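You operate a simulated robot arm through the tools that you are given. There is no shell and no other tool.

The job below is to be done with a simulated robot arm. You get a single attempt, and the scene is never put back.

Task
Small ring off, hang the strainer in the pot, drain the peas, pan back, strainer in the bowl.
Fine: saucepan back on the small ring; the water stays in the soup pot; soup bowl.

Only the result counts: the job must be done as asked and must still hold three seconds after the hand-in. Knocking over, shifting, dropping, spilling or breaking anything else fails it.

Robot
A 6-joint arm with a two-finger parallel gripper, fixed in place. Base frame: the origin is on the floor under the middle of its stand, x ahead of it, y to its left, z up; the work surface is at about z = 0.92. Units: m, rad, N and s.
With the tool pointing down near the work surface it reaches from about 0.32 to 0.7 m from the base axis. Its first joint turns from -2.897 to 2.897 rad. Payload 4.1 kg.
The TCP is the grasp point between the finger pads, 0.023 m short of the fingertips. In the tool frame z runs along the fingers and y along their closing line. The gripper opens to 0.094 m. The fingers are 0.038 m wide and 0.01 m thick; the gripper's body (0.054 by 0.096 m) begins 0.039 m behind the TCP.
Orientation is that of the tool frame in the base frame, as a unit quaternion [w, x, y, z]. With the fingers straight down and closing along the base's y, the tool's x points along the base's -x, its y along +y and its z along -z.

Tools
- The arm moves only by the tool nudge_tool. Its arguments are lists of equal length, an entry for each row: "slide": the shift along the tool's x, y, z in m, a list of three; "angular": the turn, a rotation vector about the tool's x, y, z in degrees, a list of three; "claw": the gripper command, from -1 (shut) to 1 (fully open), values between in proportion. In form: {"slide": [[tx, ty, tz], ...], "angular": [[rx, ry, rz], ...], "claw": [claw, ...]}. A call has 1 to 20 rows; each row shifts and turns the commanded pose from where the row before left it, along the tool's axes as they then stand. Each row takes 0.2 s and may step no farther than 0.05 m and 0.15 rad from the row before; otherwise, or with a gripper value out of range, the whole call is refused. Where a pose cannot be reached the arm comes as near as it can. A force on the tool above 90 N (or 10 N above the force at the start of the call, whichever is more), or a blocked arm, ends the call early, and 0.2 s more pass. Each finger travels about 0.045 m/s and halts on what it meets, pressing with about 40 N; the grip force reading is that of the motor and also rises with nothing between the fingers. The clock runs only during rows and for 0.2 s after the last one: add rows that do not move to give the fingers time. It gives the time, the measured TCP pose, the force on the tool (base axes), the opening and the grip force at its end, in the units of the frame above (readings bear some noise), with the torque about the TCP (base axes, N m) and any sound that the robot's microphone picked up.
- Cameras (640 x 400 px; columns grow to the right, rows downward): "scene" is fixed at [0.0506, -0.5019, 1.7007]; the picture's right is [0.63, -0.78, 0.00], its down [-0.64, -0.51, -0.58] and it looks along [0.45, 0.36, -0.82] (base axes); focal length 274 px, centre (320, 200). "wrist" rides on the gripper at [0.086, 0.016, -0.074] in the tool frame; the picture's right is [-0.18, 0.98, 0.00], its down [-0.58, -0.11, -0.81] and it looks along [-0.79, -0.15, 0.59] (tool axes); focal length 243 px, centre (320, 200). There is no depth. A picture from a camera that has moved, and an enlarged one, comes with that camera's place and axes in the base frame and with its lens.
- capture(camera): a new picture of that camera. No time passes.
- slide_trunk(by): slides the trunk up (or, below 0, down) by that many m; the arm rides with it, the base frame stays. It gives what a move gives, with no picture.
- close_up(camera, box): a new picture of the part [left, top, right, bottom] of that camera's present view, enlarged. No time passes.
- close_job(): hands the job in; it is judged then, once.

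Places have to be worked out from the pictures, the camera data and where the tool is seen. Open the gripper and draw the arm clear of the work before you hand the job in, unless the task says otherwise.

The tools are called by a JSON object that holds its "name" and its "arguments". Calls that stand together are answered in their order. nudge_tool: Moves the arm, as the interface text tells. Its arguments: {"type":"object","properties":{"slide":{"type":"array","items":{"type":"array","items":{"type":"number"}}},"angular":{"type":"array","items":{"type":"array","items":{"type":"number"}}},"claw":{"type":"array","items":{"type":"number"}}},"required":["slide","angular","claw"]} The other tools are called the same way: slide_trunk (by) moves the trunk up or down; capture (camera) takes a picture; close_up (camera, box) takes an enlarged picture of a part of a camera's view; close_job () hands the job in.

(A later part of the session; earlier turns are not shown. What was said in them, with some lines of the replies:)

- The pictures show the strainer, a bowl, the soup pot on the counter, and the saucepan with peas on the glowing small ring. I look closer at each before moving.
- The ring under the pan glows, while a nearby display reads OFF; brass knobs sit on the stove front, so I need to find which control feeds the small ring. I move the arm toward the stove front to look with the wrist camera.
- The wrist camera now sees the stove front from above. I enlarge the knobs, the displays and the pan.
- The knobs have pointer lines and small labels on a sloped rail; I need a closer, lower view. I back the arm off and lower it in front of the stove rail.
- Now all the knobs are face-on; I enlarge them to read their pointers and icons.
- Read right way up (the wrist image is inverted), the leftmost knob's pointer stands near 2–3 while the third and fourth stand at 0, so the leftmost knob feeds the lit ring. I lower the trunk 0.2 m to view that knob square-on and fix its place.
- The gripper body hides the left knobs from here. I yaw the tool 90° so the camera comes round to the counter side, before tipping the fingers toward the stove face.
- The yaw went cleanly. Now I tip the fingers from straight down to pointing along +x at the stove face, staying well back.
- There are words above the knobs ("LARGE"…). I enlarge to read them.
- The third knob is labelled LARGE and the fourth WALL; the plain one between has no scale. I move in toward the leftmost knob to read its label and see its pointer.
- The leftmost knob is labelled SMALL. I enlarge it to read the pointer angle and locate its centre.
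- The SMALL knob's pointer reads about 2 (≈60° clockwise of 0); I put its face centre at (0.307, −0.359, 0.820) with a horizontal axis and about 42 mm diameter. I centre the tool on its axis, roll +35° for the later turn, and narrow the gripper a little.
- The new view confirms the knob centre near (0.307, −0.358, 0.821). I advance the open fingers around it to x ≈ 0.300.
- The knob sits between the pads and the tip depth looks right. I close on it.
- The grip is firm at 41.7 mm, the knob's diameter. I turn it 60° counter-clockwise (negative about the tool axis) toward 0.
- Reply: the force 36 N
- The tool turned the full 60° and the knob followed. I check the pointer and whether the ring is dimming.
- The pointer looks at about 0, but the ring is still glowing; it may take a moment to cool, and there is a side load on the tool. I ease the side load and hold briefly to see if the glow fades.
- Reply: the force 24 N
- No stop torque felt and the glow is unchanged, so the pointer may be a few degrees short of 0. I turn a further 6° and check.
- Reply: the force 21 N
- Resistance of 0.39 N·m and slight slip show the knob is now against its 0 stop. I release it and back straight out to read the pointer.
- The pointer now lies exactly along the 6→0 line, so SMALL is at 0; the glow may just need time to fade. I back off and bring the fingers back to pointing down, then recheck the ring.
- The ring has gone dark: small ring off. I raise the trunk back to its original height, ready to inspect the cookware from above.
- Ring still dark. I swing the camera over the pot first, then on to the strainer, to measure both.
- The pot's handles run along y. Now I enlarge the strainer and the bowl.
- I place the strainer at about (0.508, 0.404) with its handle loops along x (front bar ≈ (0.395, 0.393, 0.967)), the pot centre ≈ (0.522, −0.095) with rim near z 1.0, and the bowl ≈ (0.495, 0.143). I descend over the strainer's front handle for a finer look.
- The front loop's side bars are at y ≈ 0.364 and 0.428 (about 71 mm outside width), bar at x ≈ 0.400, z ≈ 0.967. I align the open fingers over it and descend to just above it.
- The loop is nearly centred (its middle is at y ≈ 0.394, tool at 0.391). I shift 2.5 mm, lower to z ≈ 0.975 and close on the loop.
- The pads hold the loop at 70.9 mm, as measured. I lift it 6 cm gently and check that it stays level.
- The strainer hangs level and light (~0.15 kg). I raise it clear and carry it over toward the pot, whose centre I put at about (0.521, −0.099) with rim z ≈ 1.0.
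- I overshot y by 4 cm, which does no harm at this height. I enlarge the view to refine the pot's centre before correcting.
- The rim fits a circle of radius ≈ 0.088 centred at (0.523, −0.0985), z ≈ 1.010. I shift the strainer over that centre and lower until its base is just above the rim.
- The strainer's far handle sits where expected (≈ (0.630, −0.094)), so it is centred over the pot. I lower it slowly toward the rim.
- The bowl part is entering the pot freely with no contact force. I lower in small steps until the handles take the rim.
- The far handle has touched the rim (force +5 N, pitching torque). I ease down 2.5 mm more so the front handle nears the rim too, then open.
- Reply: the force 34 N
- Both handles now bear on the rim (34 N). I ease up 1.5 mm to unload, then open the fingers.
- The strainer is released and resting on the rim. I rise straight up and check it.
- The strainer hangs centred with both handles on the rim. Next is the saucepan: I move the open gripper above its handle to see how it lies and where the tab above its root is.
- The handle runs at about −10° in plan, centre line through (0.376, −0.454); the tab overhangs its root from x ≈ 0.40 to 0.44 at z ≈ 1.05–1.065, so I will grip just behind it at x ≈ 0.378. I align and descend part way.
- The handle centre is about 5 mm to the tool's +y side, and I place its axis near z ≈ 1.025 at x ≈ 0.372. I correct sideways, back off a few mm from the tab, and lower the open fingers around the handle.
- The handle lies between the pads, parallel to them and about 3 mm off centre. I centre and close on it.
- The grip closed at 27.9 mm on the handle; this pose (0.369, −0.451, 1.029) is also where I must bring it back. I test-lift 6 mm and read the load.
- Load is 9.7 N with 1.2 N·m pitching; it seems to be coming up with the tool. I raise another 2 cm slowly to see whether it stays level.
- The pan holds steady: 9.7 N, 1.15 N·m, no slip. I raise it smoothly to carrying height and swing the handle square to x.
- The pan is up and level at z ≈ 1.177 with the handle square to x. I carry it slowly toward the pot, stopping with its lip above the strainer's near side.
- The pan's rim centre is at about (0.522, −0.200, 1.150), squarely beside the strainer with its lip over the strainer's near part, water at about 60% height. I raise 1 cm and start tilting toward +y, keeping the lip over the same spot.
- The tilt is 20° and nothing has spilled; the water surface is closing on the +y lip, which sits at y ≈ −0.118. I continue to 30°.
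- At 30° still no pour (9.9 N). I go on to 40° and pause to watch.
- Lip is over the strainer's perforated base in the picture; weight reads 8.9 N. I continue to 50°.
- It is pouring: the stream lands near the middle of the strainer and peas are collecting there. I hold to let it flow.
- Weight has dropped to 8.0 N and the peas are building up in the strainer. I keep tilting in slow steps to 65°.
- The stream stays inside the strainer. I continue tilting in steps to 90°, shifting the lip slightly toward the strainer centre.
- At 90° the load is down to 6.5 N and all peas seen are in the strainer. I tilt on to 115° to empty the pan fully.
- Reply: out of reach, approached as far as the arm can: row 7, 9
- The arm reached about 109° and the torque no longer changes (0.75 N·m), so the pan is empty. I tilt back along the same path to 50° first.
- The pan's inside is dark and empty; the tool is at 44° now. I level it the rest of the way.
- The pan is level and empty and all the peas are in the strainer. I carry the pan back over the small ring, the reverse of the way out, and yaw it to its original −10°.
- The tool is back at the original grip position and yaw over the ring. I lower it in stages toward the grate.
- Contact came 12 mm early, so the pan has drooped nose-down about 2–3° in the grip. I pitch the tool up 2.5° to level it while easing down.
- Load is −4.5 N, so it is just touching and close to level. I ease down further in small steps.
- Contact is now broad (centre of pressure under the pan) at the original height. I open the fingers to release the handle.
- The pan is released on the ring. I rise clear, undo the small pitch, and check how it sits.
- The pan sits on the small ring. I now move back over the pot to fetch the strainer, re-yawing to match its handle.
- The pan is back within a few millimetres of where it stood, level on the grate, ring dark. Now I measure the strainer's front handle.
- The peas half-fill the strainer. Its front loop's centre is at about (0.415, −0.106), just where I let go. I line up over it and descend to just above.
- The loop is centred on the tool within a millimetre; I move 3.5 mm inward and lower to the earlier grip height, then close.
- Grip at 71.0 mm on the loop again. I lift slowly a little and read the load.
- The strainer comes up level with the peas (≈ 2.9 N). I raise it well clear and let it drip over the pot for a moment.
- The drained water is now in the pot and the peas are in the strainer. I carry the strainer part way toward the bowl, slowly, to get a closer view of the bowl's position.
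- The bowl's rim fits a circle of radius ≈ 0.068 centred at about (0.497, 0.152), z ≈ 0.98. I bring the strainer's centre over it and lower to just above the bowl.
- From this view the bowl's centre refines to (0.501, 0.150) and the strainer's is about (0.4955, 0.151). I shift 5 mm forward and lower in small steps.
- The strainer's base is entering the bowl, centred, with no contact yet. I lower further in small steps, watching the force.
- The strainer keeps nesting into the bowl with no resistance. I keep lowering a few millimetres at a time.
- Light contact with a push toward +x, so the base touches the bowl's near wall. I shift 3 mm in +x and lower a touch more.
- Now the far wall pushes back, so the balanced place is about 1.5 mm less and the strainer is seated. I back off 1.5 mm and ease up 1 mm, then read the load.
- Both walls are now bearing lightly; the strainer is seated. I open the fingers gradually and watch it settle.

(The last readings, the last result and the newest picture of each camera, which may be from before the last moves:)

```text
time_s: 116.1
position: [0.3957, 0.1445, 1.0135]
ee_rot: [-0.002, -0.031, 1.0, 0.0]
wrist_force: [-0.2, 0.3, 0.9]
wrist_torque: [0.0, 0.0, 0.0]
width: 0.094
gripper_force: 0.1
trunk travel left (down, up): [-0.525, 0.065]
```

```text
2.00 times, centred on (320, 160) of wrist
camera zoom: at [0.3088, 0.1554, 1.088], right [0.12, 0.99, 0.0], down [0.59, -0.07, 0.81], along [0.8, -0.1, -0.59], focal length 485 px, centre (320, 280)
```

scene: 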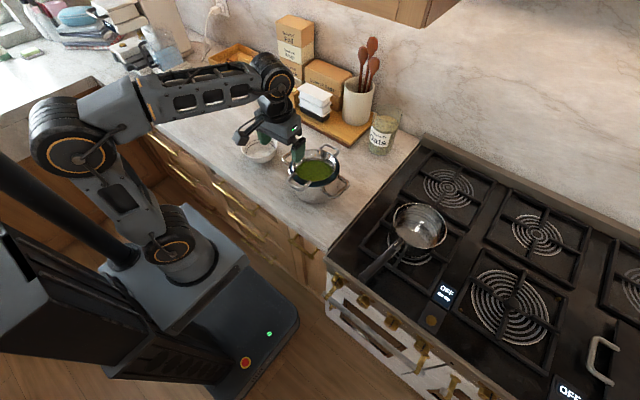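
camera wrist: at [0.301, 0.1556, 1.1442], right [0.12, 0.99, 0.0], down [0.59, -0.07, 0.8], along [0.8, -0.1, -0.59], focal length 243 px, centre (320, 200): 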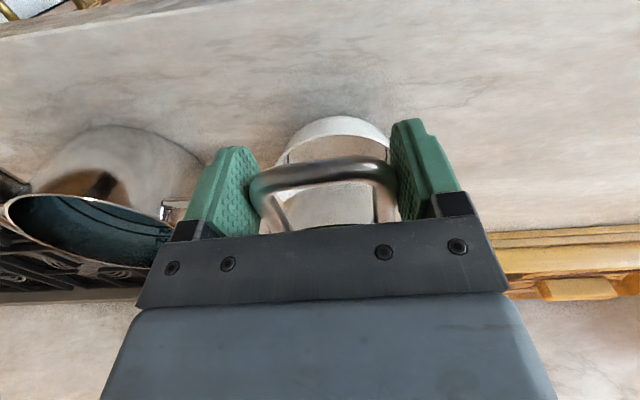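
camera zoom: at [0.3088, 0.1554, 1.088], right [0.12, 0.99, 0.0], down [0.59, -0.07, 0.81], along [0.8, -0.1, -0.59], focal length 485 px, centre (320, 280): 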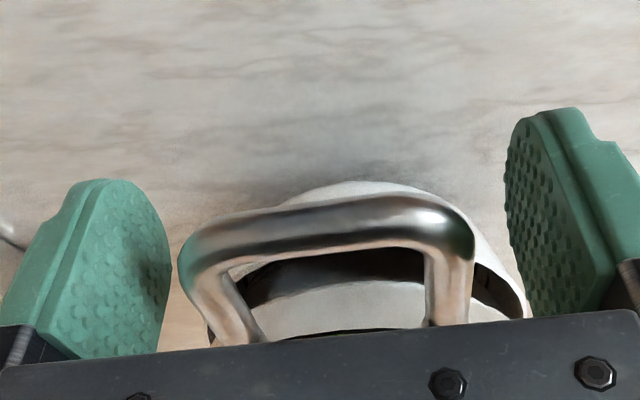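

It stayed put when released. I rise straight up slowly, then look at everything.

{"name": "nudge_tool", "arguments": {"slide": [[0, 0, -0.01], [0, 0, -0.02], [0, 0, -0.04], [0, 0, -0.045], [0, 0, -0.045], [0.03, 0, -0.03], [0.03, 0, -0.02], [0, 0, 0]], "angular": [[0, 0, 0], [0, 0, 0], [0, 0, 0], [0, 0, 0], [0, 0, 0], [0, 0, 0], [0, 0, 0], [0, 0, 0]], "claw": [1, 1, 1, 1, 1, 1, 1, 1]}}

{"name": "capture", "arguments": {"camera": "scene"}}

{"name": "close_up", "arguments": {"camera": "scene", "box": [215, 95, 325, 180]}}

{"name": "capture", "arguments": {"camera": "wrist"}}

```text
time_s: 117.9
position: [0.3361, 0.1396, 1.2243]
ee_rot: [-0.001, -0.032, 0.999, 0.001]
wrist_force: [-0.3, 0.9, -0.3]
wrist_torque: [0.0, 0.01, -0.03]
width: 0.0939
gripper_force: 0.0
trunk travel left (down, up): [-0.525, 0.065]
```

```text
taken
```

scene: 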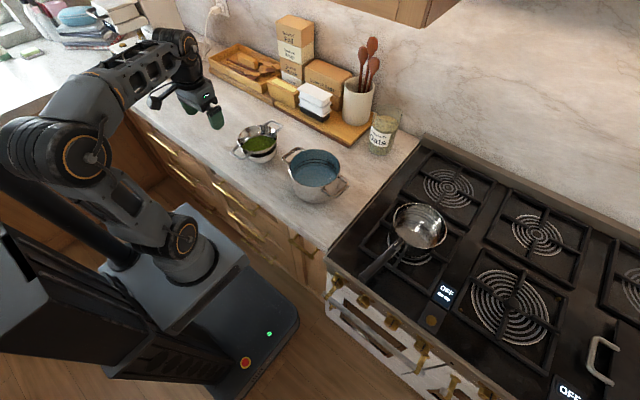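

```text
4.71 times, centred on (270, 138) of scene
camera zoom: at [0.0506, -0.5019, 1.7007], right [0.63, -0.78, 0.0], down [-0.64, -0.51, -0.58], along [0.45, 0.36, -0.82], focal length 1289 px, centre (555, 494)
```

zoom: 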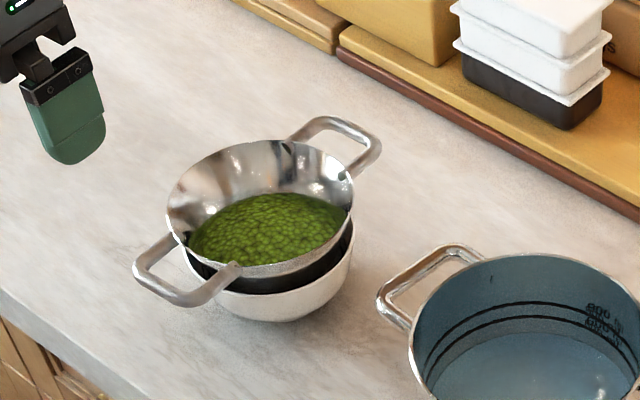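

```text
taken
camera wrist: at [0.248, 0.1507, 1.2992], right [0.12, 0.99, 0.0], down [0.59, -0.07, 0.8], along [0.8, -0.1, -0.59], focal length 243 px, centre (320, 200)
```

wrist: 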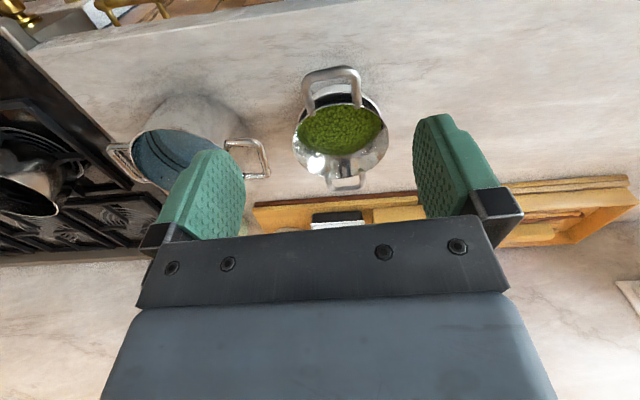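

The strainer with the peas sits level and centred in the bowl, the water is in the pot, and the pan is on the dark small ring. I draw the arm up and back, and take closing looks.

{"name": "nudge_tool", "arguments": {"slide": [[0, 0, -0.04], [0, 0, -0.04], [0, 0, -0.04], [0.02, 0.03, -0.02], [0.01, 0.04, 0], [0, 0.04, 0], [0, 0, 0], [0, 0, 0], [0, 0, 0], [0, 0, 0]], "angular": [[0, 0, 0], [0, 0, 0], [0, 0, 0], [0, 0, 0], [0, 0, 0], [0, 0, 0], [0, 0, 0], [0, 0, 0], [0, 0, 0], [0, 0, 0]], "claw": [1, 1, 1, 1, 1, 1, 1, 1, 1, 1]}}

{"name": "capture", "arguments": {"camera": "scene"}}

{"name": "close_up", "arguments": {"camera": "scene", "box": [215, 95, 365, 210]}}

{"name": "close_up", "arguments": {"camera": "scene", "box": [325, 180, 475, 310]}}

{"name": "capture", "arguments": {"camera": "wrist"}}

```text
time_s: 120.1
position: [0.2989, 0.2429, 1.3645]
ee_rot: [-0.001, -0.032, 0.999, 0.001]
wrist_force: [-0.3, 1.1, -0.4]
wrist_torque: [0.0, 0.0, 0.01]
width: 0.0942
gripper_force: 0.0
trunk travel left (down, up): [-0.525, 0.065]
```

```text
taken
```

scene: 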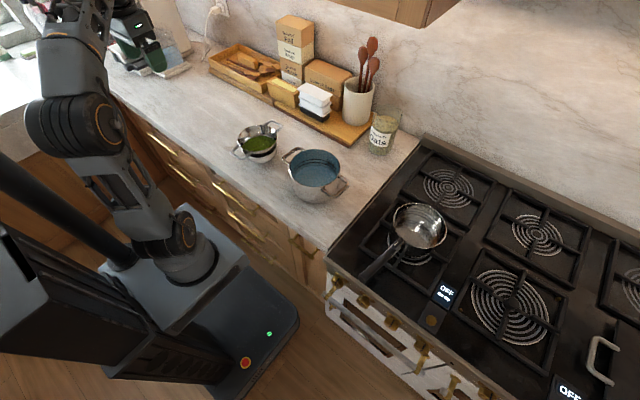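

```text
3.48 times, centred on (290, 152) of scene
camera zoom: at [0.0506, -0.5019, 1.7007], right [0.63, -0.78, 0.0], down [-0.64, -0.51, -0.58], along [0.45, 0.36, -0.82], focal length 953 px, centre (424, 365)
```

zoom: 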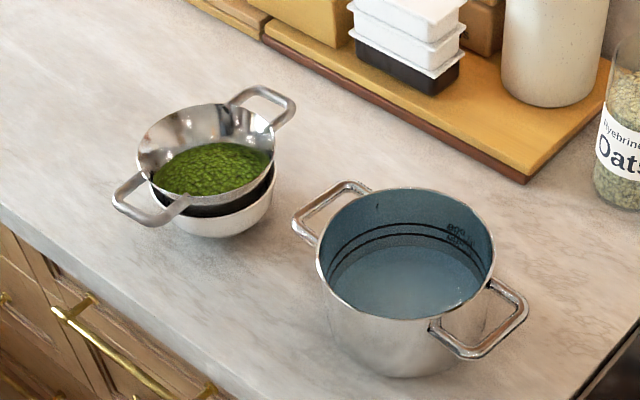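

```text
3.08 times, centred on (400, 245) of scene
camera zoom: at [0.0506, -0.5019, 1.7007], right [0.63, -0.78, 0.0], down [-0.64, -0.51, -0.58], along [0.45, 0.36, -0.82], focal length 843 px, centre (74, 62)
```

zoom: 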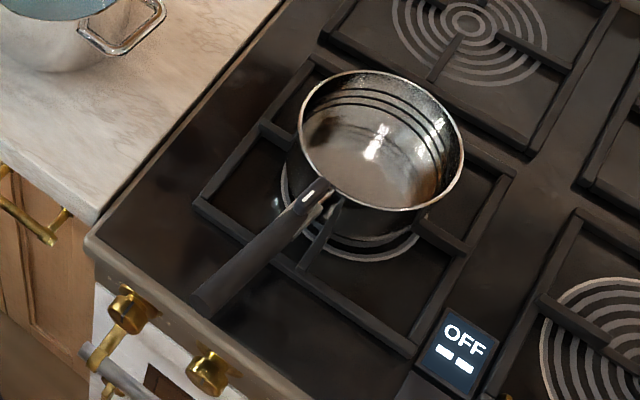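

```text
taken
camera wrist: at [0.2112, 0.2544, 1.4399], right [0.12, 0.99, 0.0], down [0.59, -0.07, 0.81], along [0.8, -0.1, -0.59], focal length 243 px, centre (320, 200)
```

wrist: 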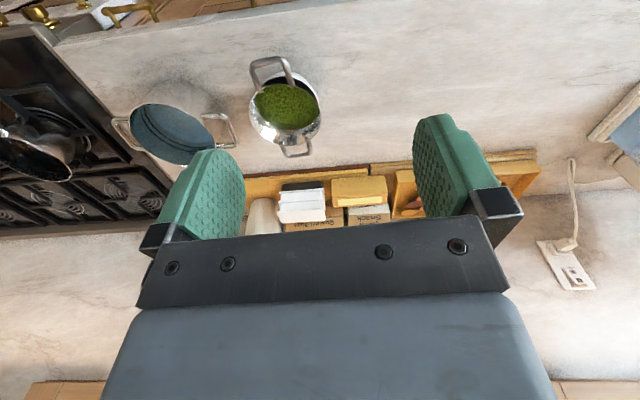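

Everything stands as asked: SMALL knob at 0 and the ring dark, the empty pan on the small ring, the water in the soup pot, the strainer of peas steady in the bowl, and the arm open and clear. I hand the job in.

{"name": "close_job", "arguments": {}}

```text
The job is handed in.
```

The job is done and handed in; I don't have the judge's result. My last pictures before handing in showed:

- **Small ring:** the SMALL knob is at 0 and the ring is dark.
- **Peas:** they were drained through the strainer hung in the soup pot, and all the ones I could see stayed in the strainer.
- **Water:** the drained water is in the soup pot, and I saw no spills on the counter.
- **Saucepan:** it is empty and back on the small ring, about 5 mm from where it first stood.
- **Strainer:** it sits level in the soup bowl with the peas in it, resting on the bowl's walls with its rim above the bowl's.
- **Arm:** the gripper is open and the arm is pulled back from the work.
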